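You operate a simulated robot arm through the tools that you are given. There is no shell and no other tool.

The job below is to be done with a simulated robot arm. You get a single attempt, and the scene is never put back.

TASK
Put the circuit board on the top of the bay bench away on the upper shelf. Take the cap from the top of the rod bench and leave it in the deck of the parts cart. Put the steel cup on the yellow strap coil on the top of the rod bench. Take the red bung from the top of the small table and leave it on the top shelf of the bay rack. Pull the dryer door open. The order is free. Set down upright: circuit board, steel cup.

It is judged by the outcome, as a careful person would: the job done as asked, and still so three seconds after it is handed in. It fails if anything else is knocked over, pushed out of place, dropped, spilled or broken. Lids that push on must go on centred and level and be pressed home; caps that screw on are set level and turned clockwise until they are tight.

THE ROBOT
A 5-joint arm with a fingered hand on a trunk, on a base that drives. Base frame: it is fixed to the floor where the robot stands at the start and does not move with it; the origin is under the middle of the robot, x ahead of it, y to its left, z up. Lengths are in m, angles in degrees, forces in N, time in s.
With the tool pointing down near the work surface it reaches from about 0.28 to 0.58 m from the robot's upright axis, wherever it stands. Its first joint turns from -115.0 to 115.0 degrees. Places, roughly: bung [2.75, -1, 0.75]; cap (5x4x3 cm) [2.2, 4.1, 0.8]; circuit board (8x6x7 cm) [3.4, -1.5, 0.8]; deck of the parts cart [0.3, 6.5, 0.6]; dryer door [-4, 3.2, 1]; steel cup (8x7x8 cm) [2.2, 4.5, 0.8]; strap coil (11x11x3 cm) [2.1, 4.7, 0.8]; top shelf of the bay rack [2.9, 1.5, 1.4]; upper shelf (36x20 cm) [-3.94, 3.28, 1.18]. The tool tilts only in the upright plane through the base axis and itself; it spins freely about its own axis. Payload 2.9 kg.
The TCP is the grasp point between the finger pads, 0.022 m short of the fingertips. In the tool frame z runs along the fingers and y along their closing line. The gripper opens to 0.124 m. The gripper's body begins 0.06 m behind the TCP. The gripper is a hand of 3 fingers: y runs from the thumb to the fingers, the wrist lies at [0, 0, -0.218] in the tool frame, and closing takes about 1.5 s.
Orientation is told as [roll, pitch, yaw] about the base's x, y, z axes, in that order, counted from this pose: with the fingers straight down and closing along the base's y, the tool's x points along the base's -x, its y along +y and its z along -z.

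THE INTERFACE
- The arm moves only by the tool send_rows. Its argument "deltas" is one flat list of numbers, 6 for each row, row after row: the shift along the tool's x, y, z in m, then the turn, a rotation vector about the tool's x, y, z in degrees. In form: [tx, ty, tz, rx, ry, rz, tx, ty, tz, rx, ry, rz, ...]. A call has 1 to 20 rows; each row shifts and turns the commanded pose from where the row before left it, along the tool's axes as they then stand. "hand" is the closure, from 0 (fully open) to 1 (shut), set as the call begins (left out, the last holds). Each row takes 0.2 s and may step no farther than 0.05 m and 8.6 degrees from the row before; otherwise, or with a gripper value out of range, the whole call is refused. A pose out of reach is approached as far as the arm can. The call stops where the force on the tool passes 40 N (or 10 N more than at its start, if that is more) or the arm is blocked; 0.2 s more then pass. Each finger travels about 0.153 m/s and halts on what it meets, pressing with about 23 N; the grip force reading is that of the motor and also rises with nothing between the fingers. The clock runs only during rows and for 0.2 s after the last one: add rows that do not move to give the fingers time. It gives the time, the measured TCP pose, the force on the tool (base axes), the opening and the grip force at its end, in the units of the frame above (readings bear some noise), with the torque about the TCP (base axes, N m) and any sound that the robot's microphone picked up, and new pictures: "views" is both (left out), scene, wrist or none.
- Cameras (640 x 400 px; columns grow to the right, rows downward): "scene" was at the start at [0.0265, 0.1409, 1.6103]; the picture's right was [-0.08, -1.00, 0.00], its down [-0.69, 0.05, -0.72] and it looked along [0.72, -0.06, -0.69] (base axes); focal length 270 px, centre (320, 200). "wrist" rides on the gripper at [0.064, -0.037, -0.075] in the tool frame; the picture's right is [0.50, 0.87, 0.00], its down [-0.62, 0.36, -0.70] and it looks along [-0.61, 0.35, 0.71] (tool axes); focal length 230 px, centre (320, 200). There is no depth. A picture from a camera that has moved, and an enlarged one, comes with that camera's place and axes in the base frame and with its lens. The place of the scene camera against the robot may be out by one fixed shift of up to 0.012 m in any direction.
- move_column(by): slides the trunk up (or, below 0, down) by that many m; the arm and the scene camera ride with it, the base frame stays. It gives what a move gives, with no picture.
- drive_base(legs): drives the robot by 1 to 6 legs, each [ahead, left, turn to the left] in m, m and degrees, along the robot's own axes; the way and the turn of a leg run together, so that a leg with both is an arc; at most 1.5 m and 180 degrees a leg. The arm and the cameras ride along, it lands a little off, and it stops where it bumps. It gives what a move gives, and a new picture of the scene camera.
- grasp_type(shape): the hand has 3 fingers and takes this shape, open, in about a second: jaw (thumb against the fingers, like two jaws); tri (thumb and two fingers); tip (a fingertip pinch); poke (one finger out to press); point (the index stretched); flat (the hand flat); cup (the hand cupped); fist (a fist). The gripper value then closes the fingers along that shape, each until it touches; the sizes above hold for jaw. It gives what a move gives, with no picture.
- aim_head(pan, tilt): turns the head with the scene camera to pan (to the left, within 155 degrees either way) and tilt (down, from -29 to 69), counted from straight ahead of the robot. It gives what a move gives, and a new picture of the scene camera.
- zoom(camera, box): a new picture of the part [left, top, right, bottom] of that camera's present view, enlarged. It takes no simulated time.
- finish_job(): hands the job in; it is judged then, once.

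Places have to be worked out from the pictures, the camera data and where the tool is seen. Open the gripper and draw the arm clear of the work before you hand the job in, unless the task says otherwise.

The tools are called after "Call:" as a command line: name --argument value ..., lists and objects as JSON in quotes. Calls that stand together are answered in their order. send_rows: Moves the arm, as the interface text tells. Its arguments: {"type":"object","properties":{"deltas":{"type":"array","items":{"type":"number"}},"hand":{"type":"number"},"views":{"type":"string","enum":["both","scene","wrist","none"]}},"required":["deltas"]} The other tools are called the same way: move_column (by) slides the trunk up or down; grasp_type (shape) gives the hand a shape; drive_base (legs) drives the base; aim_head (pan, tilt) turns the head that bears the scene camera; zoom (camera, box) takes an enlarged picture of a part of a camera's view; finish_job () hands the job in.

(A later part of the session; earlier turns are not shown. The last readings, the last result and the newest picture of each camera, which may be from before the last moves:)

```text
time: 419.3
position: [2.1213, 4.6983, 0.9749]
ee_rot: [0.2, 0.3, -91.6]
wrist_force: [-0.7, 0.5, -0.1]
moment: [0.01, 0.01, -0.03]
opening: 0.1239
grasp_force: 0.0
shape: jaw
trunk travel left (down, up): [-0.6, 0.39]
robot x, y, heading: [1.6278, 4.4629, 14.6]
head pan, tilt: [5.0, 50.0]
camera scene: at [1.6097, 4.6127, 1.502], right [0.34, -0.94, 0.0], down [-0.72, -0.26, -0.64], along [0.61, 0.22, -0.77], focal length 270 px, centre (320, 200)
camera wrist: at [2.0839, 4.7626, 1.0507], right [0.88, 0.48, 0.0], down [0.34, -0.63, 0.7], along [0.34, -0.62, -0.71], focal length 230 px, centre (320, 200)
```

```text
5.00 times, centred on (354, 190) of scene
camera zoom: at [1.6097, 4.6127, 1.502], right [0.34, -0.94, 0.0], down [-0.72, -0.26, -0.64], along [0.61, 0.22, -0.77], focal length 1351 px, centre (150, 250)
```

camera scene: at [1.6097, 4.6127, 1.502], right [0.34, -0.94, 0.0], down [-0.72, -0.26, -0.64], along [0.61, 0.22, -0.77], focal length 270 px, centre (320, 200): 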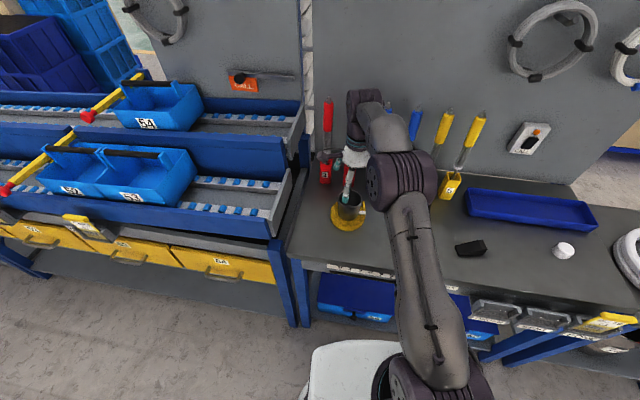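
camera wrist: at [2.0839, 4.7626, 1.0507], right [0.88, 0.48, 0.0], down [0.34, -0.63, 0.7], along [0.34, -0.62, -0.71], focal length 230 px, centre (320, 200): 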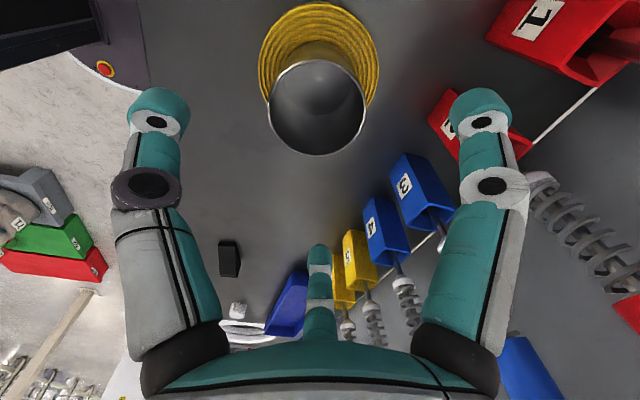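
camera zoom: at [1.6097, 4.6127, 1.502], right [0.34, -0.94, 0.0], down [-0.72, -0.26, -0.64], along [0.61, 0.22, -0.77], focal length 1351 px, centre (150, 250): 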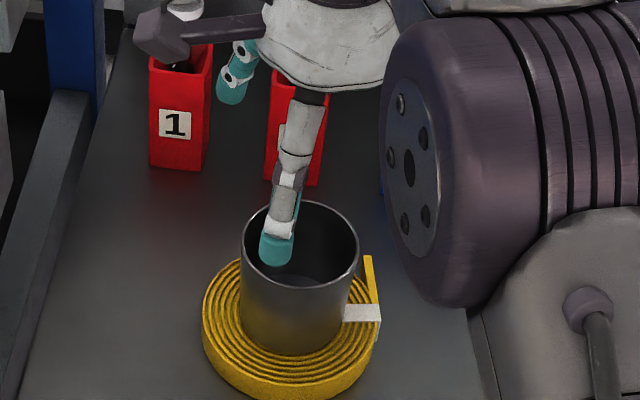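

The cup stands upright on the coil. I'll raise and draw back the hand, then slide the base right toward the cap.

Call:
send_rows --deltas '[0, 0, -0.04, 0, 0, 0, 0, 0, -0.04, 0, 0, 0, -0.0155, -0.0296, 0, 0, 0, 0, -0.0155, -0.0296, 0, 0, 0, 0, -0.0155, -0.0296, 0, 0, 0, 0, 0, 0, 0, 0, 0, 0]' --hand 0 --views "none"

Call:
drive_base --legs '[[-0.072, -0.353, 0]]'

Call:
zoom --camera "scene" --box '[280, 100, 520, 250]'

```text
time: 420.7
position: [2.1108, 4.6966, 1.0515]
ee_rot: [0.3, 0.1, -91.6]
wrist_force: [0.0, 0.1, -0.3]
moment: [0.01, 0.0, 0.0]
opening: 0.1241
grasp_force: 0.0
shape: jaw
out of reach, approached as far as the arm can: row 2, 3, 4, 5
trunk travel left (down, up): [-0.6, 0.39]
robot x, y, heading: [1.6271, 4.4585, 14.3]
head pan, tilt: [5.0, 50.0]
```

```text
time: 423.0
position: [2.1302, 4.3416, 1.0507]
ee_rot: [0.4, 0.2, -91.3]
wrist_force: [0.3, 0.4, 0.6]
moment: [0.03, 0.02, -0.03]
opening: 0.1238
grasp_force: 0.0
shape: jaw
trunk travel left (down, up): [-0.6, 0.39]
robot x, y, heading: [1.6455, 4.1036, 14.5]
head pan, tilt: [5.0, 50.0]
camera scene: at [1.6289, 4.257, 1.5021], right [0.34, -0.94, 0.0], down [-0.72, -0.26, -0.64], along [0.6, 0.22, -0.77], focal length 270 px, centre (320, 200)
```

scene: 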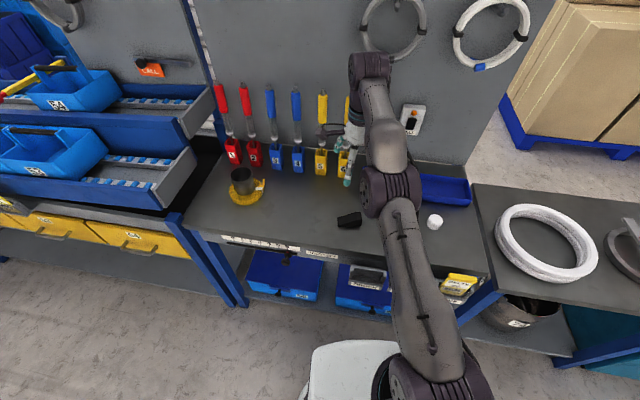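

```text
2.67 times, centred on (400, 175) of scene
camera zoom: at [1.6289, 4.257, 1.5021], right [0.34, -0.94, 0.0], down [-0.72, -0.26, -0.64], along [0.6, 0.22, -0.77], focal length 720 px, centre (107, 267)
```

zoom: 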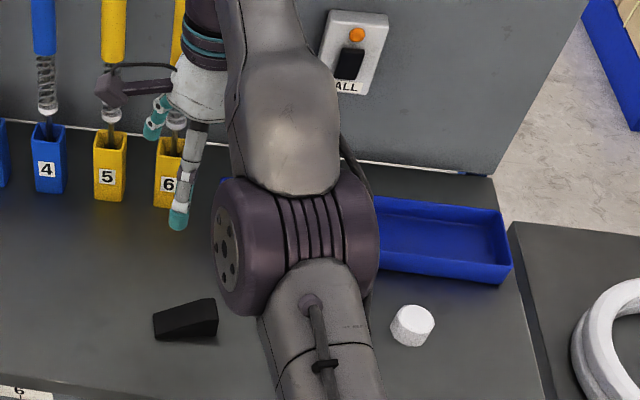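

The cap stands at about (2.21,4.08) with the blue tray 10 cm behind it. I'll bring the hand over it and look with the wrist camera.

Call:
send_rows --deltas '[-0.0437, 0.0146, 0.008, 0, 0, 0, -0.0437, 0.0146, 0.008, 0, 0, 0, -0.0437, 0.0146, 0.008, 0, 0, 0, -0.0437, 0.0146, 0.008, 0, 0, 0, -0.0437, 0.0146, 0.008, 0, 0, 0, -0.0437, 0.0146, 0.008, 0, 0, 0, 0, 0, 0.03, 0, 0, 0, 0, 0, 0.03, 0, 0, 0, 0, 0, 0, 0, 0, 0]' --hand 0 --views "both"

Call:
zoom --camera "wrist" --box '[160, 0, 480, 200]'

```text
time: 425.0
position: [2.1803, 4.2273, 1.0253]
ee_rot: [0.2, 0.0, -91.5]
wrist_force: [-0.3, -0.5, 0.4]
moment: [-0.02, -0.01, -0.01]
opening: 0.1239
grasp_force: 0.0
shape: jaw
out of reach, approached as far as the arm can: row 1, 2, 3, 4, 5, 7, 8
trunk travel left (down, up): [-0.6, 0.39]
robot x, y, heading: [1.6459, 4.1074, 15.0]
head pan, tilt: [5.0, 50.0]
camera scene: at [1.6287, 4.2581, 1.5019], right [0.34, -0.94, 0.0], down [-0.72, -0.26, -0.64], along [0.6, 0.22, -0.77], focal length 270 px, centre (320, 200)
camera wrist: at [2.1439, 4.2923, 1.1011], right [0.88, 0.48, 0.0], down [0.34, -0.63, 0.7], along [0.34, -0.62, -0.71], focal length 230 px, centre (320, 200)
```

scene: 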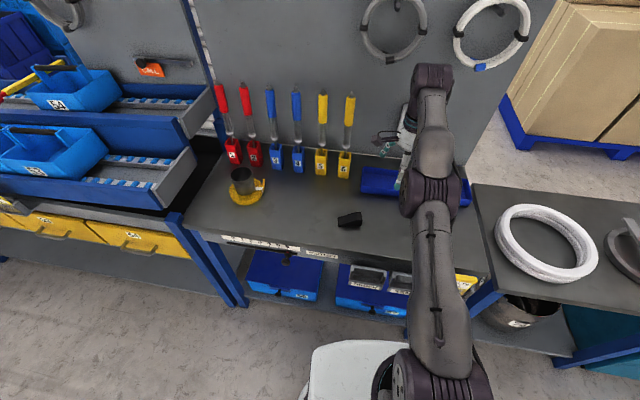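
wrist: 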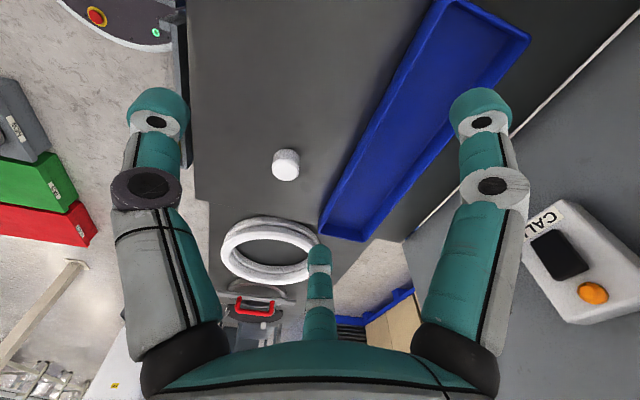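

```text
2.00 times, centred on (320, 100) of wrist
camera zoom: at [2.1439, 4.2923, 1.1011], right [0.88, 0.48, 0.0], down [0.34, -0.63, 0.7], along [0.34, -0.62, -0.71], focal length 460 px, centre (320, 400)
```

zoom: 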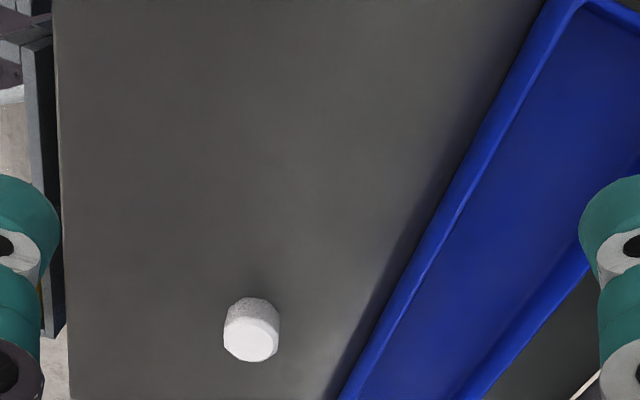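

Some rows were out of the arm's reach at this height, so I'll check where the commanded pose stands with a still row.

Call:
send_rows --deltas '[0, 0, 0, 0, 0, 0, 0, 0, 0, 0, 0, 0]' --views "none"

Call:
send_rows --deltas '[0, 0, 0.01, 0, 0, 0, 0, 0, 0, 0, 0, 0]' --views "none"

```text
time: 425.6
position: [2.1815, 4.2278, 1.0245]
ee_rot: [0.2, 0.0, -91.3]
wrist_force: [0.9, -0.2, 0.2]
moment: [-0.03, -0.02, 0.0]
opening: 0.1239
grasp_force: 0.0
shape: jaw
trunk travel left (down, up): [-0.6, 0.39]
robot x, y, heading: [1.6447, 4.1041, 15.0]
head pan, tilt: [5.0, 50.0]
```

```text
time: 426.2
position: [2.184, 4.2281, 1.0146]
ee_rot: [0.2, 0.1, -91.4]
wrist_force: [0.5, 0.5, -0.3]
moment: [-0.01, 0.0, 0.0]
opening: 0.1239
grasp_force: 0.1
shape: jaw
trunk travel left (down, up): [-0.6, 0.39]
robot x, y, heading: [1.6476, 4.1019, 14.8]
head pan, tilt: [5.0, 50.0]
```

The commanded pose follows the measured one. I'll go down first to z≈0.93, where reach is better, and then across to the cap.

Call:
send_rows --deltas '[0, 0, 0.04, 0, 0, 0, 0, 0, 0.04, 0, 0, 0, -0.0375, 0.0079, 0, 0, 0, 0, -0.0375, 0.0079, 0, 0, 0, 0, -0.0375, 0.0079, 0, 0, 0, 0, -0.0375, 0.0079, 0, 0, 0, 0, 0, 0, 0, 0, 0, 0]' --hand 0 --views "both"

Call:
zoom --camera "wrist" --box '[160, 0, 480, 200]'

```text
time: 427.8
position: [2.2152, 4.081, 0.9538]
ee_rot: [0.3, 0.0, -91.4]
wrist_force: [0.0, -0.3, -1.1]
moment: [-0.04, 0.02, -0.01]
opening: 0.1237
grasp_force: 0.2
shape: jaw
out of reach, approached as far as the arm can: row 1, 2, 5, 6
trunk travel left (down, up): [-0.6, 0.39]
robot x, y, heading: [1.6458, 4.1051, 14.7]
head pan, tilt: [5.0, 50.0]
camera scene: at [1.6288, 4.2582, 1.5019], right [0.34, -0.94, 0.0], down [-0.72, -0.26, -0.64], along [0.6, 0.22, -0.77], focal length 270 px, centre (320, 200)
camera wrist: at [2.1777, 4.1456, 1.0306], right [0.88, 0.48, 0.0], down [0.34, -0.63, 0.7], along [0.34, -0.62, -0.71], focal length 230 px, centre (320, 200)
```

scene: 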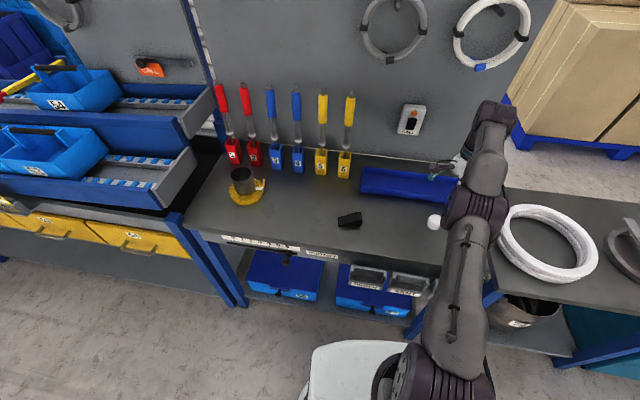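
wrist: 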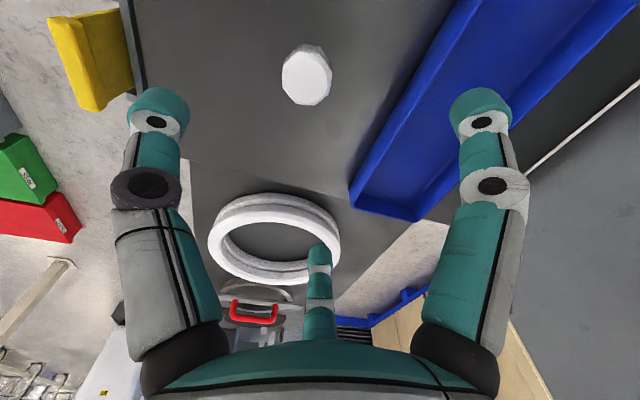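

```text
2.00 times, centred on (320, 100) of wrist
camera zoom: at [2.1777, 4.1456, 1.0306], right [0.88, 0.48, 0.0], down [0.34, -0.63, 0.7], along [0.34, -0.62, -0.71], focal length 460 px, centre (320, 400)
```

zoom: 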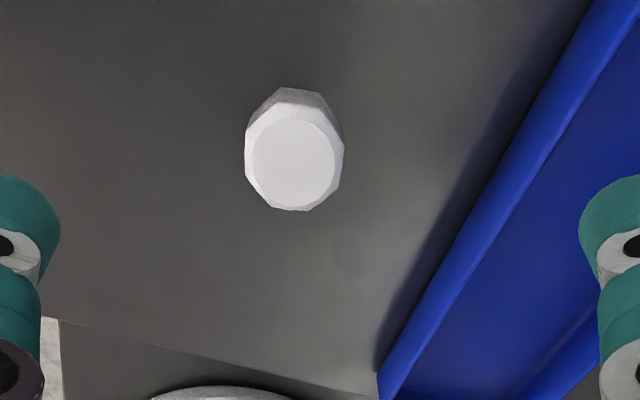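

The cap is about 4.5 cm wide and centred at about (2.201,4.082). I'll shift 14 mm toward it and descend part way.

Call:
send_rows --deltas '[0.0007, -0.0139, 0.02, 0, 0, 0, 0, 0, 0.03, 0, 0, 0, 0, 0, 0.03, 0, 0, 0, 0, 0, 0, 0, 0, 0]' --hand 0 --views "both"

Call:
zoom --camera "wrist" --box '[160, 0, 480, 200]'

```text
time: 428.8
position: [2.2242, 4.0814, 0.8814]
ee_rot: [0.1, -0.1, -91.3]
wrist_force: [-0.2, 0.4, 0.5]
moment: [0.01, 0.01, 0.02]
opening: 0.124
grasp_force: 0.0
shape: jaw
out of reach, approached as far as the arm can: row 1, 2, 3
trunk travel left (down, up): [-0.6, 0.39]
robot x, y, heading: [1.646, 4.1034, 14.9]
head pan, tilt: [5.0, 50.0]
camera scene: at [1.6286, 4.2577, 1.502], right [0.34, -0.94, 0.0], down [-0.72, -0.26, -0.64], along [0.6, 0.22, -0.77], focal length 270 px, centre (320, 200)
camera wrist: at [2.1864, 4.1462, 0.9581], right [0.88, 0.48, 0.0], down [0.34, -0.63, 0.7], along [0.34, -0.62, -0.71], focal length 230 px, centre (320, 200)
```

scene: 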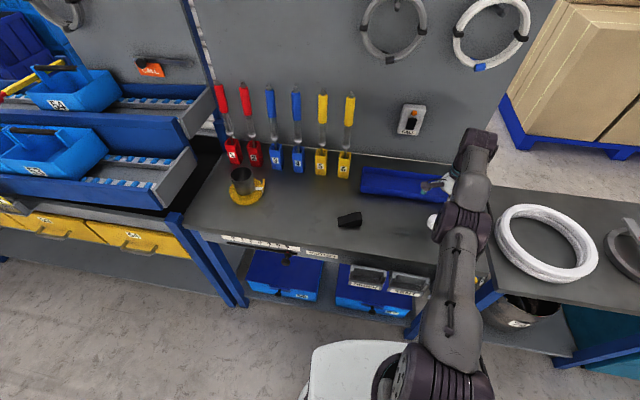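
wrist: 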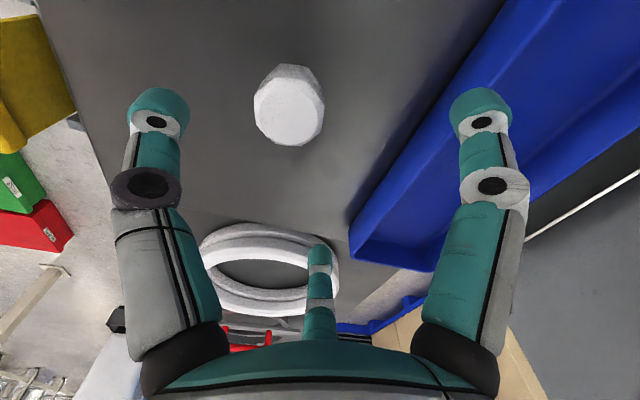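

```text
2.00 times, centred on (320, 100) of wrist
camera zoom: at [2.1864, 4.1462, 0.9581], right [0.88, 0.48, 0.0], down [0.34, -0.63, 0.7], along [0.34, -0.62, -0.71], focal length 460 px, centre (320, 400)
```

zoom: 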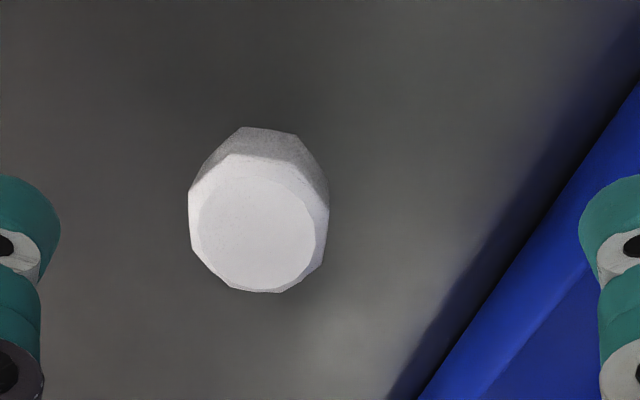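

The odd drift likely comes from a 0.3° sideways tilt left in the commanded pose by the earlier force stop at the shelf; this arm can't hold such a tilt. I'll level the tool and test a small move.

Call:
send_rows --deltas '[0, 0, 0, 0, -0.3, 0, 0, 0, 0, 0, 0, 0]' --hand 0 --views "none"

Call:
send_rows --deltas '[-0.0015, -0.0113, 0, 0, 0, 0, -0.0015, -0.0113, 0, 0, 0, 0, 0, 0, 0, 0, 0, 0]' --hand 0 --views "none"

```text
time: 429.4
position: [2.2237, 4.0803, 0.8822]
ee_rot: [0.3, 0.1, -91.4]
wrist_force: [0.0, -0.1, 0.2]
moment: [-0.01, -0.03, 0.03]
opening: 0.1243
grasp_force: 0.0
shape: jaw
trunk travel left (down, up): [-0.6, 0.39]
robot x, y, heading: [1.6502, 4.1034, 14.8]
head pan, tilt: [5.0, 50.0]
```

```text
time: 430.2
position: [2.2229, 4.0771, 0.885]
ee_rot: [0.2, 0.1, -91.4]
wrist_force: [0.4, -0.5, 0.2]
moment: [0.01, 0.01, -0.02]
opening: 0.1238
grasp_force: 0.0
shape: jaw
out of reach, approached as far as the arm can: row 1, 2
trunk travel left (down, up): [-0.6, 0.39]
robot x, y, heading: [1.6482, 4.1043, 14.8]
head pan, tilt: [5.0, 50.0]
```

The pattern fits the arm having run straight: the wrist lies on an arc of 0.577 m about the shoulder at z≈1.07, a singular pose. I'll try to fold it again with larger inward steps at a safe height.

Call:
send_rows --deltas '[0, -0.045, -0.01, 0, 0, 0, 0, -0.045, -0.01, 0, 0, 0, 0, 0, 0, 0, 0, 0]' --hand 0 --views "scene"

```text
time: 431.0
position: [2.2216, 4.0754, 0.8915]
ee_rot: [0.2, 0.0, -91.4]
wrist_force: [0.3, 1.6, 0.3]
moment: [0.01, 0.0, 0.01]
opening: 0.124
grasp_force: 0.1
shape: jaw
out of reach, approached as far as the arm can: row 1, 2
trunk travel left (down, up): [-0.6, 0.39]
robot x, y, heading: [1.6474, 4.108, 14.7]
head pan, tilt: [5.0, 50.0]
camera scene: at [1.6289, 4.2577, 1.502], right [0.34, -0.94, 0.0], down [-0.72, -0.26, -0.64], along [0.6, 0.22, -0.77], focal length 270 px, centre (320, 200)
```

scene: 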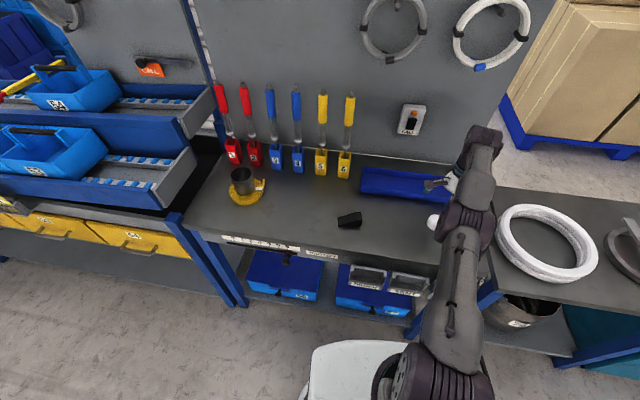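

The arm stays straight on an inward pull. I'll combine upward steps with inward ones to fold the elbow off the singular pose.

Call:
send_rows --deltas '[0, -0.02, -0.045, 0, 0, 0, 0, -0.02, -0.045, 0, 0, 0, 0, -0.03, -0.03, 0, 0, 0, 0, 0, 0, 0, 0, 0]' --hand 0 --views "none"

```text
time: 432.0
position: [2.2006, 4.0767, 0.9962]
ee_rot: [0.1, 0.0, -91.5]
wrist_force: [0.3, 0.7, 0.9]
moment: [0.03, 0.01, -0.01]
opening: 0.1235
grasp_force: 0.0
shape: jaw
out of reach, approached as far as the arm can: row 1, 2, 3
trunk travel left (down, up): [-0.6, 0.39]
robot x, y, heading: [1.6497, 4.1055, 14.5]
head pan, tilt: [5.0, 50.0]
```

It is still straight. I'll tilt the tool inward about the wrist to make the elbow flex, draw in while tilted, and then tilt back, all well above the bench.

Call:
send_rows --deltas '[0, 0, 0, 0, 0, 1.4, 0, -0.03103, -0.00222, 8.18, 0, 0, 0, -0.03103, -0.00222, 8.18, 0, 0, 0, -0.03103, -0.00222, 8.18, 0, 0, 0, -0.03103, -0.00222, 8.18, 0, 0, 0, -0.03103, -0.00222, 8.18, 0, 0, 0, 0, 0, 0, 0, 0]' --hand 0 --views "scene"

```text
time: 433.6
position: [2.0298, 4.1037, 1.0385]
ee_rot: [-40.6, 0.0, -92.9]
wrist_force: [-0.6, -1.0, -0.2]
moment: [0.0, -0.04, -0.02]
opening: 0.1239
grasp_force: 0.1
shape: jaw
out of reach, approached as far as the arm can: row 2, 4, 5, 6
trunk travel left (down, up): [-0.6, 0.39]
robot x, y, heading: [1.6461, 4.1053, 14.8]
head pan, tilt: [5.0, 50.0]
camera scene: at [1.629, 4.2577, 1.502], right [0.34, -0.94, 0.0], down [-0.72, -0.26, -0.64], along [0.6, 0.22, -0.77], focal length 270 px, centre (320, 200)
```

scene: 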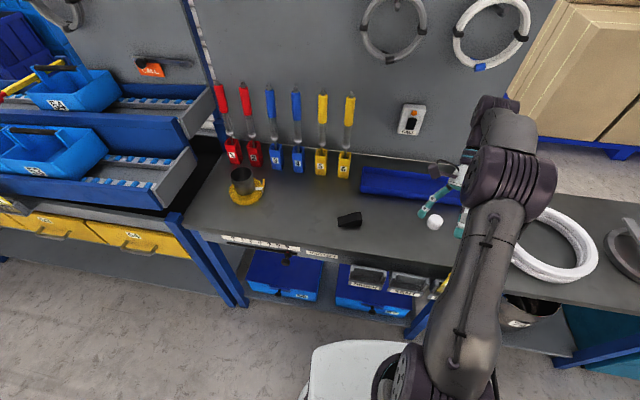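

The elbow has flexed: the wrist is now 0.544 m from the shoulder, inside its limit. I'll draw in another 4 cm and tilt the tool back upright.

Call:
send_rows --deltas '[0, -0.03, 0.026, 0, 0, 0, 0, 0.03103, -0.00222, -8.12, 0, 0, 0, 0.03103, -0.00222, -8.12, 0, 0, 0, 0.03103, -0.00222, -8.12, 0, 0, 0, 0.03103, -0.00222, -8.12, 0, 0, 0, 0.03103, -0.00222, -8.12, 0, 0, 0, 0, 0, 0, 0, 0]' --hand 0 --views "both"

```text
time: 435.2
position: [2.1323, 4.0967, 0.9845]
ee_rot: [0.1, 0.0, -92.8]
wrist_force: [0.0, -1.0, 1.6]
moment: [-0.03, 0.02, -0.03]
opening: 0.124
grasp_force: 0.0
shape: jaw
trunk travel left (down, up): [-0.6, 0.39]
robot x, y, heading: [1.6488, 4.1013, 15.0]
head pan, tilt: [5.0, 50.0]
camera scene: at [1.6287, 4.2578, 1.502], right [0.34, -0.94, 0.0], down [-0.72, -0.26, -0.64], along [0.6, 0.22, -0.77], focal length 270 px, centre (320, 200)
camera wrist: at [2.0982, 4.1621, 1.0609], right [0.89, 0.46, 0.0], down [0.32, -0.63, 0.7], along [0.32, -0.62, -0.71], focal length 230 px, centre (320, 200)
```

scene: 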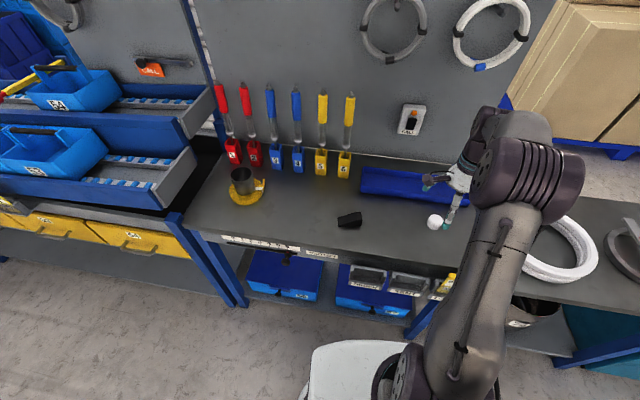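
wrist: 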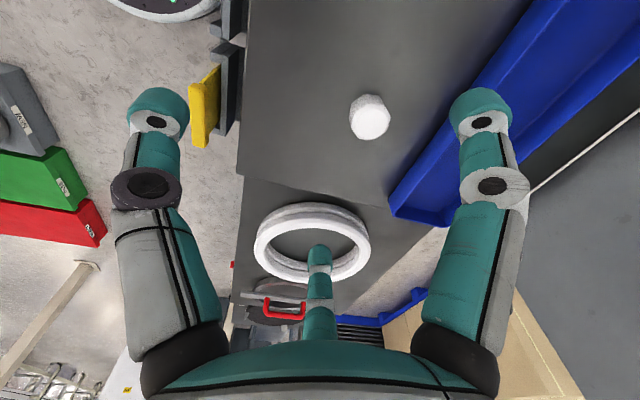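

The arm is folded again and upright, at r=0.486. I'll lower first to z≈0.93, then go out to the cap, staying inside the reach limit.

Call:
send_rows --deltas '[0, 0, 0.03, 0, 0, 0, 0, 0, 0.03, 0, 0, 0, -0.0067, 0.0349, 0, 0, 0, 0, -0.0067, 0.0349, 0, 0, 0, 0, 0, 0, 0, 0, 0, 0]' --hand 0 --views "wrist"

Call:
zoom --camera "wrist" --box '[160, 0, 480, 200]'

```text
time: 436.4
position: [2.2014, 4.0788, 0.9241]
ee_rot: [0.0, 0.1, -92.7]
wrist_force: [-0.1, -0.1, -0.3]
moment: [-0.06, -0.05, -0.03]
opening: 0.1239
grasp_force: 0.1
shape: jaw
trunk travel left (down, up): [-0.6, 0.39]
robot x, y, heading: [1.6475, 4.102, 14.8]
head pan, tilt: [5.0, 50.0]
camera wrist: at [2.1653, 4.1443, 1.0], right [0.89, 0.46, 0.0], down [0.33, -0.63, 0.7], along [0.32, -0.62, -0.71], focal length 230 px, centre (320, 200)
```

wrist: 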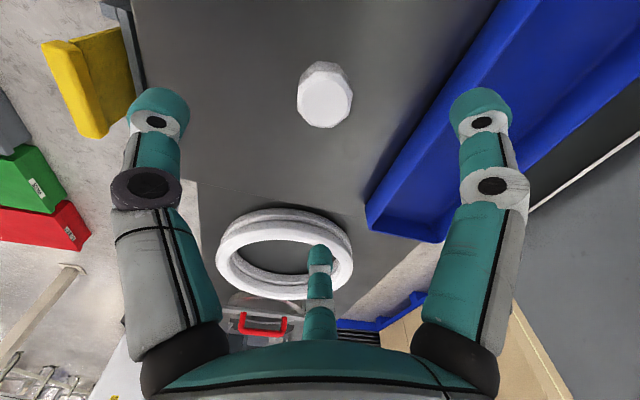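

```text
2.00 times, centred on (320, 100) of wrist
camera zoom: at [2.1653, 4.1443, 1.0], right [0.89, 0.46, 0.0], down [0.33, -0.63, 0.7], along [0.32, -0.62, -0.71], focal length 460 px, centre (320, 400)
```

zoom: 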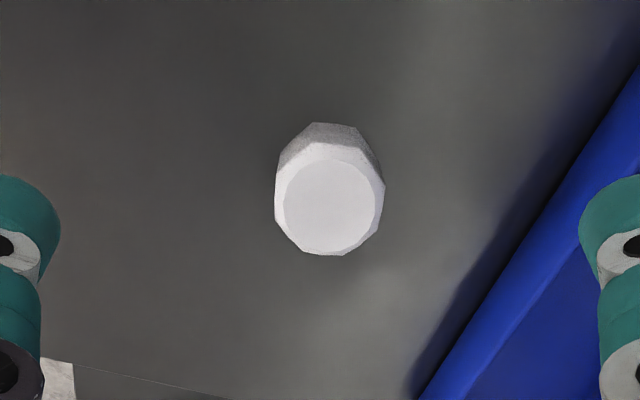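

The cap is nearly centred, 3.6 mm off to the right. I'll correct that and descend to about z=0.83.

Call:
send_rows --deltas '[0.0018, 0.0031, 0.03, 0, 0, 0, 0, 0, 0.03, 0, 0, 0, 0, 0, 0.03, 0, 0, 0, 0, 0, 0, 0, 0, 0]' --hand 0 --views "both"

Call:
zoom --camera "scene" --box '[370, 150, 530, 250]'

```text
time: 437.4
position: [2.2057, 4.0802, 0.8337]
ee_rot: [0.0, 0.0, -92.8]
wrist_force: [0.4, -0.1, 0.4]
moment: [0.0, 0.0, -0.02]
opening: 0.1237
grasp_force: 0.1
shape: jaw
trunk travel left (down, up): [-0.6, 0.39]
robot x, y, heading: [1.6468, 4.1028, 14.8]
head pan, tilt: [5.0, 50.0]
camera scene: at [1.6285, 4.2577, 1.502], right [0.34, -0.94, 0.0], down [-0.72, -0.26, -0.64], along [0.6, 0.22, -0.77], focal length 270 px, centre (320, 200)
camera wrist: at [2.1695, 4.1456, 0.9101], right [0.89, 0.46, 0.0], down [0.33, -0.63, 0.7], along [0.32, -0.62, -0.71], focal length 230 px, centre (320, 200)
```

scene: 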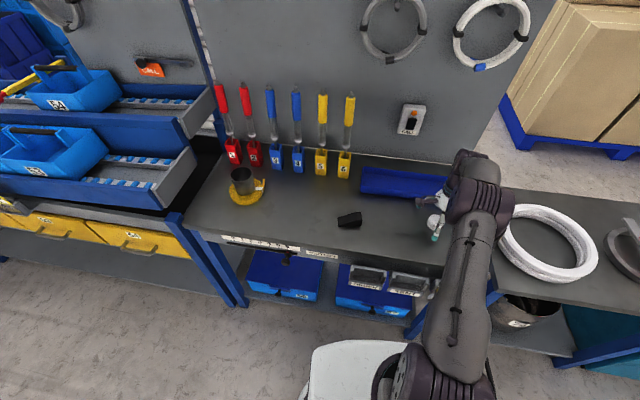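
wrist: 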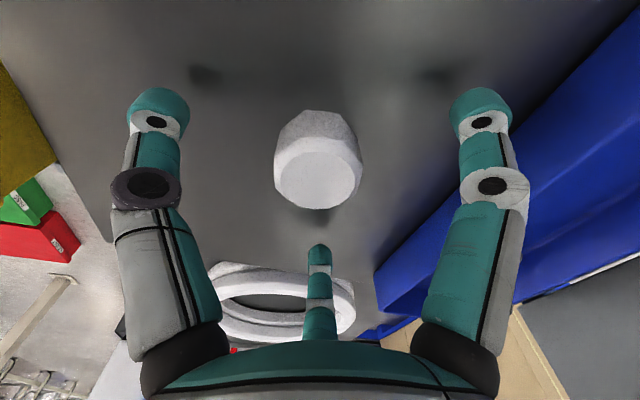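

```text
4.00 times, centred on (450, 200) of scene
camera zoom: at [1.6285, 4.2577, 1.502], right [0.34, -0.94, 0.0], down [-0.72, -0.26, -0.64], along [0.6, 0.22, -0.77], focal length 1080 px, centre (-200, 200)
```

zoom: 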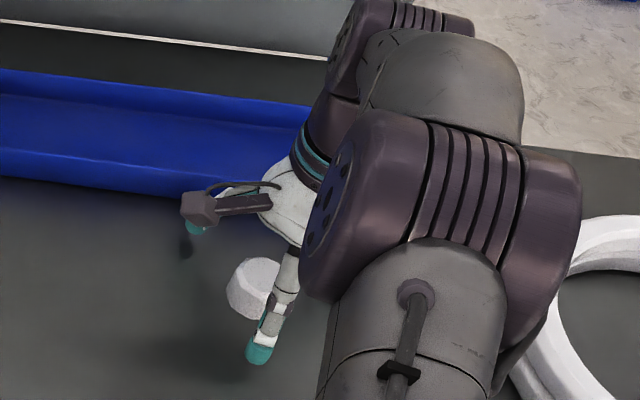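

The hand is well placed around the cap. I'll go down the last 2–3 cm carefully.

Call:
send_rows --deltas '[0, 0.001, 0.01, 0, 0, 0, 0, 0, 0.008, 0, 0, 0, 0, 0, 0.004, 0, 0, 0, 0, 0, 0, 0, 0, 0]' --hand 0 --views "wrist"

Call:
send_rows --deltas '[0, 0, 0.003, 0, 0, 0, 0, 0, 0, 0, 0, 0]' --hand 0 --views "none"

```text
time: 438.2
position: [2.2081, 4.0823, 0.8196]
ee_rot: [0.9, 0.0, -92.9]
wrist_force: [-1.3, -0.8, 19.3]
moment: [0.07, 0.78, -0.02]
opening: 0.1241
grasp_force: 0.0
shape: jaw
trunk travel left (down, up): [-0.6, 0.39]
robot x, y, heading: [1.6465, 4.1013, 15.0]
head pan, tilt: [5.0, 50.0]
stopped in row 3: the force on the tool passed its limit at 48 N (the readings are from after the stop); the commanded pose is now the measured one
camera wrist: at [2.1726, 4.1474, 0.8951], right [0.89, 0.46, 0.01], down [0.31, -0.63, 0.71], along [0.33, -0.62, -0.71], focal length 230 px, centre (320, 200)
```

wrist: 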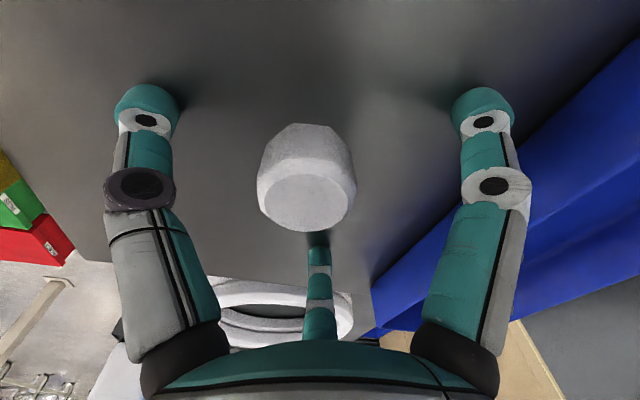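

```text
time: 438.6
position: [2.2107, 4.0825, 0.8185]
ee_rot: [1.3, 0.0, -92.8]
wrist_force: [-2.0, -0.2, 16.0]
moment: [0.06, 0.71, 0.0]
opening: 0.1241
grasp_force: 0.0
shape: jaw
trunk travel left (down, up): [-0.6, 0.39]
robot x, y, heading: [1.6486, 4.1045, 14.8]
head pan, tilt: [5.0, 50.0]
stopped in row 2: the force on the tool passed its limit at 42 N (the readings are from after the stop); the commanded pose is now the measured one
```

The fingertips touched the bench at TCP z≈0.819, so the bench top here is about 0.797, and the stop left a 1.3° tilt. I'll rise 1 cm, level the tool, and then close on the cap.

Call:
send_rows --deltas '[0, 0, -0.006, 0.65, 0, 0, 0, 0, -0.004, 0.65, 0, 0, 0, 0, 0, 0, 0, 0]' --hand 0 --views "wrist"

```text
time: 439.4
position: [2.2119, 4.0823, 0.8267]
ee_rot: [-0.1, 0.0, -92.9]
wrist_force: [0.0, -0.1, 0.2]
moment: [-0.01, 0.02, 0.04]
opening: 0.1236
grasp_force: 0.1
shape: jaw
trunk travel left (down, up): [-0.6, 0.39]
robot x, y, heading: [1.6459, 4.0998, 14.9]
head pan, tilt: [5.0, 50.0]
camera wrist: at [2.1765, 4.1477, 0.9033], right [0.89, 0.46, 0.0], down [0.33, -0.63, 0.7], along [0.32, -0.62, -0.71], focal length 230 px, centre (320, 200)
```

wrist: 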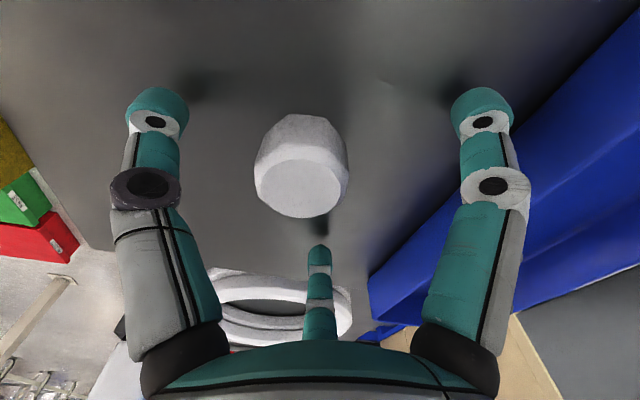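

The cap is now 9 mm to the left of centre. I'll shift to centre on it and close.

Call:
send_rows --deltas '[-0.0045, -0.0078, 0, 0, 0, 0, 0, 0, 0, 0, 0, 0]' --hand 0 --views "wrist"

Call:
send_rows --deltas '[0, 0, 0, 0, 0, 0, 0, 0, 0, 0, 0, 0, 0, 0, 0, 0, 0, 0, 0, 0, 0, 0, 0, 0, 0, 0, 0, 0, 0, 0, 0, 0, 0, 0, 0, 0, 0, 0, 0, 0, 0, 0, 0, 0, 0, 0, 0, 0]' --hand 1 --views "both"

Call:
zoom --camera "wrist" --box '[200, 80, 440, 230]'

```text
time: 440.1
position: [2.2035, 4.0782, 0.8263]
ee_rot: [-0.2, 0.0, -92.8]
wrist_force: [0.0, 0.1, -0.5]
moment: [0.03, -0.02, 0.02]
opening: 0.1236
grasp_force: 0.0
shape: jaw
trunk travel left (down, up): [-0.6, 0.39]
robot x, y, heading: [1.6477, 4.1019, 14.8]
head pan, tilt: [5.0, 50.0]
camera wrist: at [2.1685, 4.1441, 0.9032], right [0.89, 0.46, 0.0], down [0.33, -0.63, 0.7], along [0.32, -0.62, -0.71], focal length 230 px, centre (320, 200)
```

wrist: 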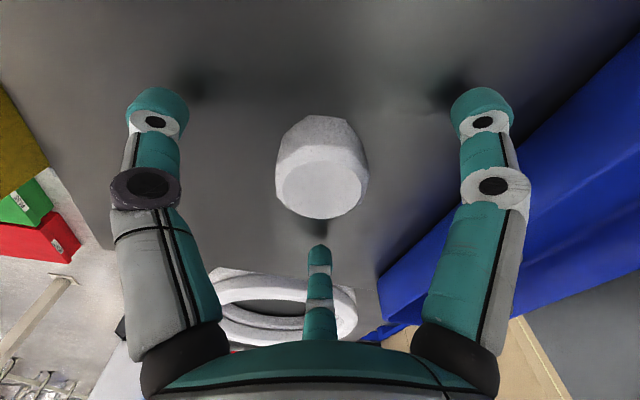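

```text
time: 441.9
position: [2.2038, 4.0787, 0.8272]
ee_rot: [-0.2, 0.0, -92.9]
wrist_force: [0.1, -0.3, -0.7]
moment: [0.0, 0.03, 0.02]
opening: 0.036
grasp_force: 23.3
shape: jaw
trunk travel left (down, up): [-0.6, 0.39]
robot x, y, heading: [1.645, 4.1019, 14.5]
head pan, tilt: [5.0, 50.0]
camera scene: at [1.6291, 4.2577, 1.502], right [0.34, -0.94, 0.0], down [-0.72, -0.26, -0.64], along [0.6, 0.22, -0.77], focal length 270 px, centre (320, 200)
camera wrist: at [2.1685, 4.1442, 0.9034], right [0.89, 0.46, 0.0], down [0.33, -0.63, 0.7], along [0.32, -0.62, -0.71], focal length 230 px, centre (320, 200)
```

scene: 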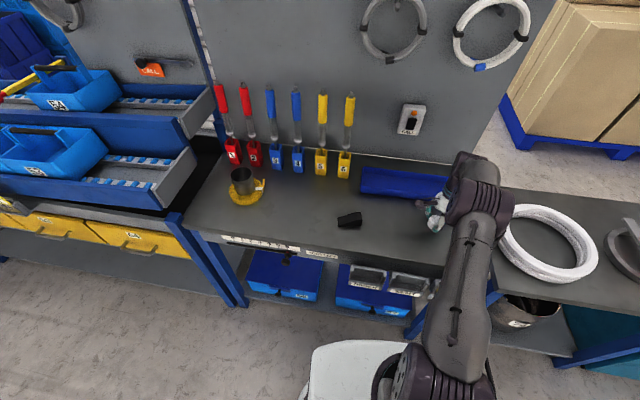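
wrist: 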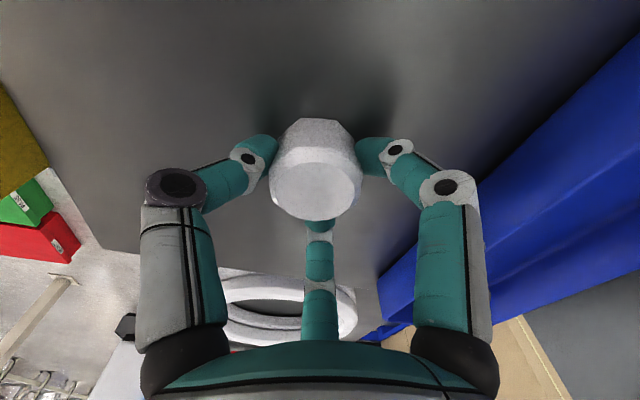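

```text
2.67 times, centred on (320, 155) of wrist
camera zoom: at [2.1685, 4.1442, 0.9034], right [0.89, 0.46, 0.0], down [0.33, -0.63, 0.7], along [0.32, -0.62, -0.71], focal length 614 px, centre (320, 320)
```

zoom: 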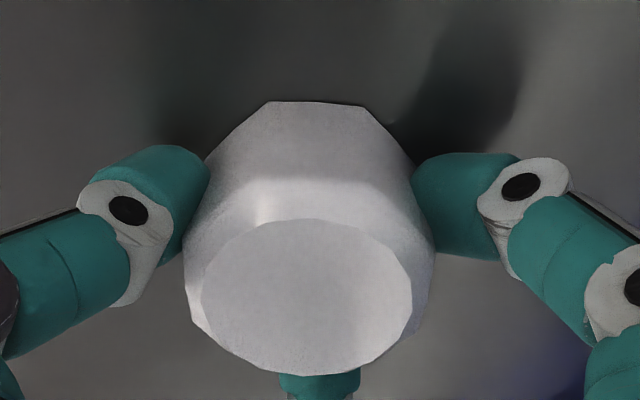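

The cap is gripped, with the opening at 0.036. I'll lift it, draw the arm in at moderate height, and then raise the trunk.

Call:
send_rows --deltas '[0, 0, -0.02, 0, 0, 0, 0, 0, -0.03, 0, 0, 0, 0, 0, -0.03, 0, 0, 0, 0, -0.035, 0, 0, 0, 0, 0, -0.035, 0, 0, 0, 0, 0, -0.035, 0, 0, 0, 0, 0, 0, 0, 0, 0, 0]' --hand 1 --views "both"

Call:
move_column --by 0.3

```text
time: 443.4
position: [2.0996, 4.0831, 0.9042]
ee_rot: [-0.2, -0.1, -92.8]
wrist_force: [0.1, 0.1, -1.2]
moment: [-0.04, -0.01, 0.02]
opening: 0.0361
grasp_force: 23.4
shape: jaw
trunk travel left (down, up): [-0.6, 0.39]
robot x, y, heading: [1.6505, 4.1031, 14.6]
head pan, tilt: [5.0, 50.0]
camera scene: at [1.6299, 4.2576, 1.502], right [0.34, -0.94, 0.0], down [-0.72, -0.26, -0.64], along [0.6, 0.22, -0.77], focal length 270 px, centre (320, 200)
camera wrist: at [2.0638, 4.15, 0.9804], right [0.89, 0.46, 0.0], down [0.33, -0.63, 0.7], along [0.32, -0.62, -0.71], focal length 230 px, centre (320, 200)
```

scene: 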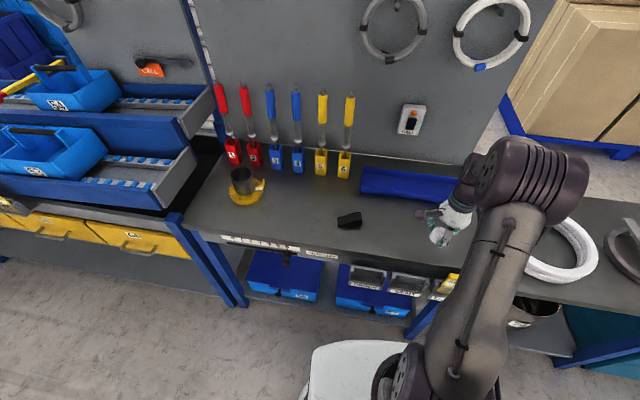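
wrist: 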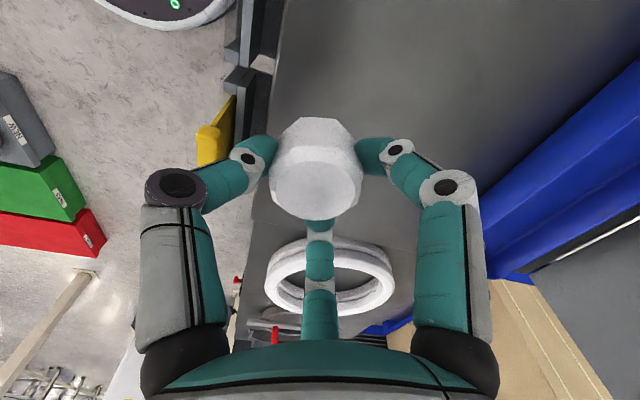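

```text
time: 446.4
position: [2.0976, 4.084, 1.2046]
ee_rot: [-0.3, 0.1, -92.9]
wrist_force: [0.8, -0.1, -0.1]
moment: [-0.04, 0.0, -0.01]
opening: 0.0363
grasp_force: 23.1
shape: jaw
trunk travel left (down, up): [-0.9, 0.09]
robot x, y, heading: [1.6473, 4.1039, 14.6]
head pan, tilt: [5.0, 50.0]
```

The cap is held. I'll back away from the bench and turn round to face west, toward the parts cart.

Call:
drive_base --legs '[[-0.333, 0.496, 0], [0, 0, 179]]'

Call:
aim_head --pan -60 --tilt 35

```text
time: 456.9
position: [0.7561, 4.5568, 1.205]
ee_rot: [-0.2, 0.1, 81.4]
wrist_force: [-0.6, 0.3, 0.7]
moment: [0.03, -0.02, -0.03]
opening: 0.0355
grasp_force: 23.1
shape: jaw
trunk travel left (down, up): [-0.9, 0.09]
robot x, y, heading: [1.1996, 4.489, -170.6]
head pan, tilt: [5.0, 50.0]
camera scene: at [1.2147, 4.3421, 1.802], right [-0.24, 0.97, 0.0], down [0.74, 0.19, -0.64], along [-0.62, -0.16, -0.77], focal length 270 px, centre (320, 200)
```

scene: 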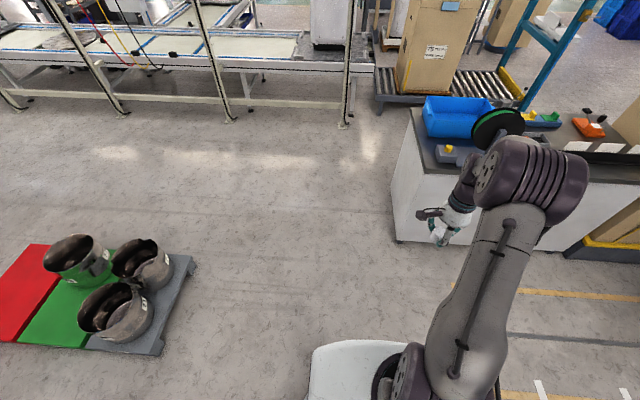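

```text
time: 458.3
position: [0.7551, 4.5562, 1.2037]
ee_rot: [-0.2, 0.0, 81.4]
wrist_force: [0.1, -0.6, 0.0]
moment: [-0.01, 0.0, -0.01]
opening: 0.0356
grasp_force: 23.3
shape: jaw
trunk travel left (down, up): [-0.9, 0.09]
robot x, y, heading: [1.2044, 4.4922, -170.8]
head pan, tilt: [-60.0, 35.0]
camera scene: at [1.2339, 4.4291, 1.8237], right [0.78, 0.63, 0.0], down [0.36, -0.45, -0.82], along [-0.52, 0.64, -0.57], focal length 270 px, centre (320, 200)
```

scene: 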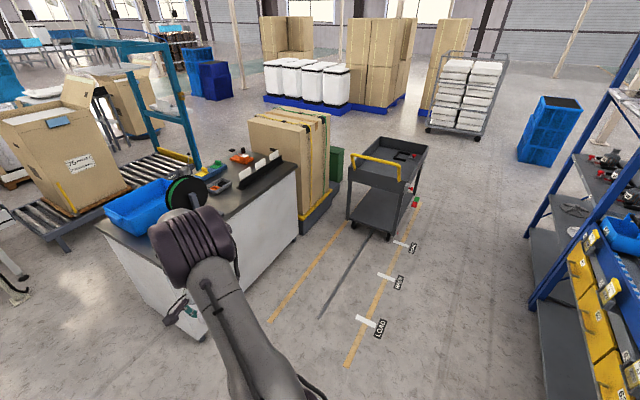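

The cart is in view with its deck open from the east side. I'll slide north along the corridor to stand beside it.

Call:
drive_base --legs '[[-0.11, -1.0, 0], [-0.095, -0.9, 0]]'

Call:
aim_head --pan 0 --tilt 50

```text
time: 467.8
position: [0.6837, 6.4599, 1.2041]
ee_rot: [-0.2, -0.1, 80.6]
wrist_force: [0.8, 0.5, 0.0]
moment: [-0.02, -0.03, -0.02]
opening: 0.0357
grasp_force: 23.0
shape: jaw
trunk travel left (down, up): [-0.9, 0.09]
robot x, y, heading: [1.1312, 6.3876, -171.9]
head pan, tilt: [-60.0, 35.0]
camera scene: at [1.1595, 6.3254, 1.8237], right [0.79, 0.62, 0.0], down [0.35, -0.45, -0.82], along [-0.51, 0.64, -0.57], focal length 270 px, centre (320, 200)
```

scene: 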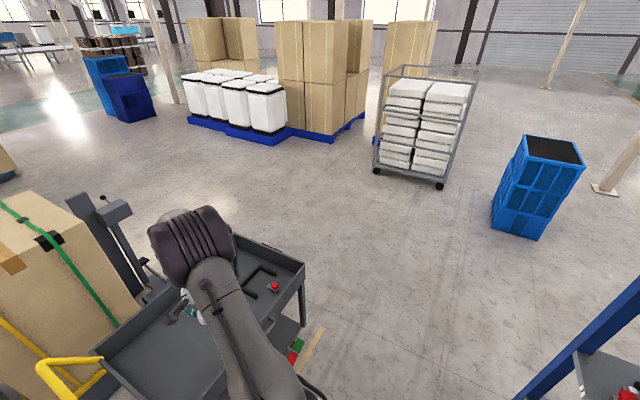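

```text
time: 469.1
position: [0.6821, 6.461, 1.2044]
ee_rot: [-0.1, -0.1, 80.7]
wrist_force: [-0.1, 0.5, 0.2]
moment: [0.0, 0.0, 0.01]
opening: 0.0358
grasp_force: 23.3
shape: jaw
trunk travel left (down, up): [-0.9, 0.09]
robot x, y, heading: [1.1287, 6.3886, -171.8]
head pan, tilt: [0.0, 50.0]
camera scene: at [1.1378, 6.2457, 1.802], right [-0.14, 0.99, 0.0], down [0.76, 0.11, -0.64], along [-0.64, -0.09, -0.77], focal length 270 px, centre (320, 200)
```

scene: 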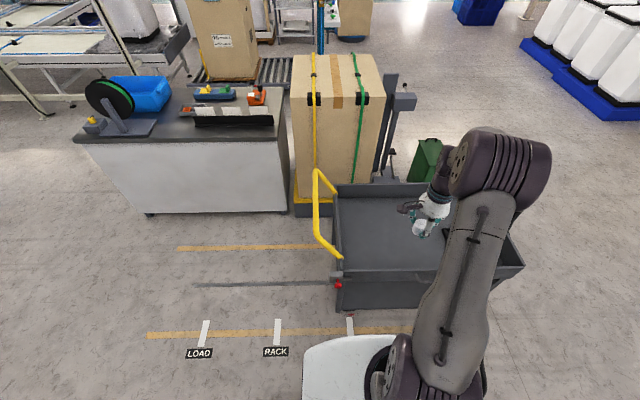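

The deck's near edge runs from about (0.60,6.25) to (0.44,7.09), and its south part is empty. I'll move 0.2 m closer so that the deck is within reach.

Call:
drive_base --legs '[[0.2, -0.05, 0]]'

Call:
move_column --by -0.35

Call:
send_rows --deltas '[0, 0, 0, 0, 0, 0]' --hand 1 --views "both"

```text
time: 470.7
position: [0.4801, 6.4815, 1.2043]
ee_rot: [-0.2, 0.0, 80.6]
wrist_force: [0.1, -0.2, 0.3]
moment: [0.0, 0.01, 0.0]
opening: 0.0355
grasp_force: 22.6
shape: jaw
trunk travel left (down, up): [-0.9, 0.09]
robot x, y, heading: [0.9269, 6.4097, -171.7]
head pan, tilt: [0.0, 50.0]
camera scene: at [0.9353, 6.2664, 1.802], right [-0.14, 0.99, 0.0], down [0.76, 0.11, -0.64], along [-0.64, -0.09, -0.77], focal length 270 px, centre (320, 200)
```

scene: 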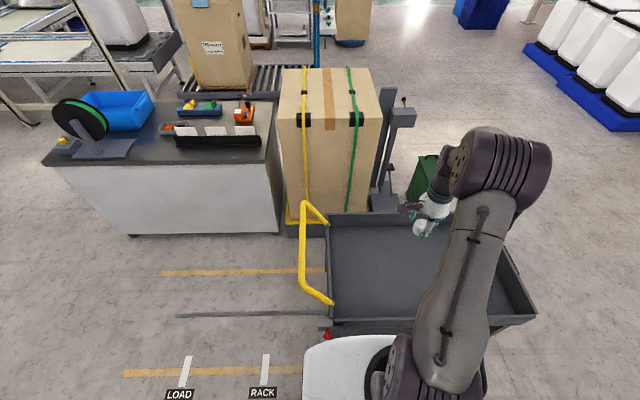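

```text
time: 474.1
position: [0.4786, 6.4801, 0.8543]
ee_rot: [-0.2, 0.1, 80.5]
wrist_force: [-0.9, -0.4, 0.2]
moment: [0.04, 0.02, -0.01]
opening: 0.0357
grasp_force: 23.0
shape: jaw
trunk travel left (down, up): [-0.55, 0.44]
robot x, y, heading: [0.927, 6.4063, -171.5]
head pan, tilt: [0.0, 50.0]
```

```text
time: 474.5
position: [0.4783, 6.4816, 0.854]
ee_rot: [-0.2, 0.1, 80.6]
wrist_force: [0.3, 0.5, 0.0]
moment: [-0.03, -0.01, -0.01]
opening: 0.0358
grasp_force: 23.3
shape: jaw
trunk travel left (down, up): [-0.55, 0.44]
robot x, y, heading: [0.9255, 6.4118, -171.8]
head pan, tilt: [0.0, 50.0]
camera scene: at [0.9343, 6.2665, 1.452], right [-0.14, 0.99, 0.0], down [0.76, 0.11, -0.64], along [-0.64, -0.09, -0.77], focal length 270 px, centre (320, 200)
camera wrist: at [0.5039, 6.4113, 0.9306], right [-0.94, -0.35, 0.0], down [-0.25, 0.67, 0.7], along [-0.24, 0.66, -0.71], focal length 230 px, centre (320, 200)
```

scene: 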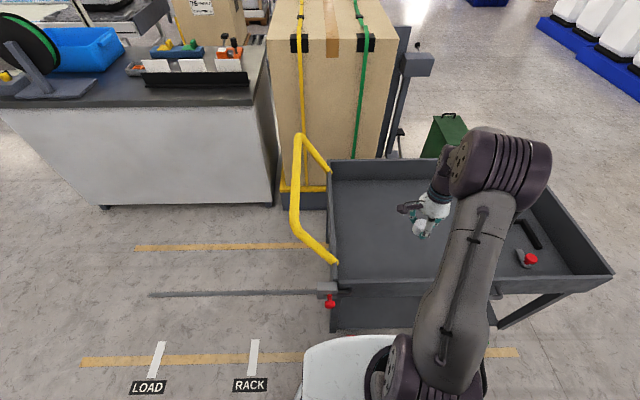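
wrist: 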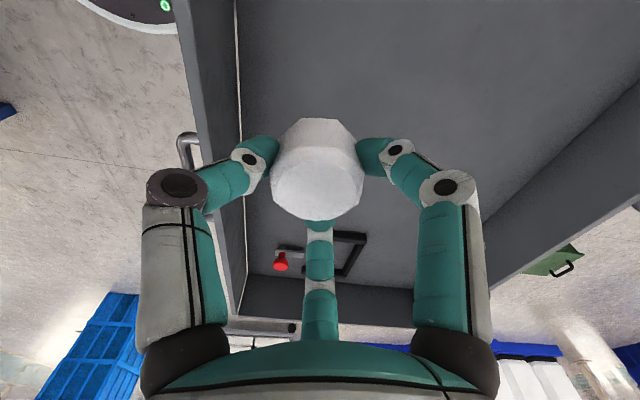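

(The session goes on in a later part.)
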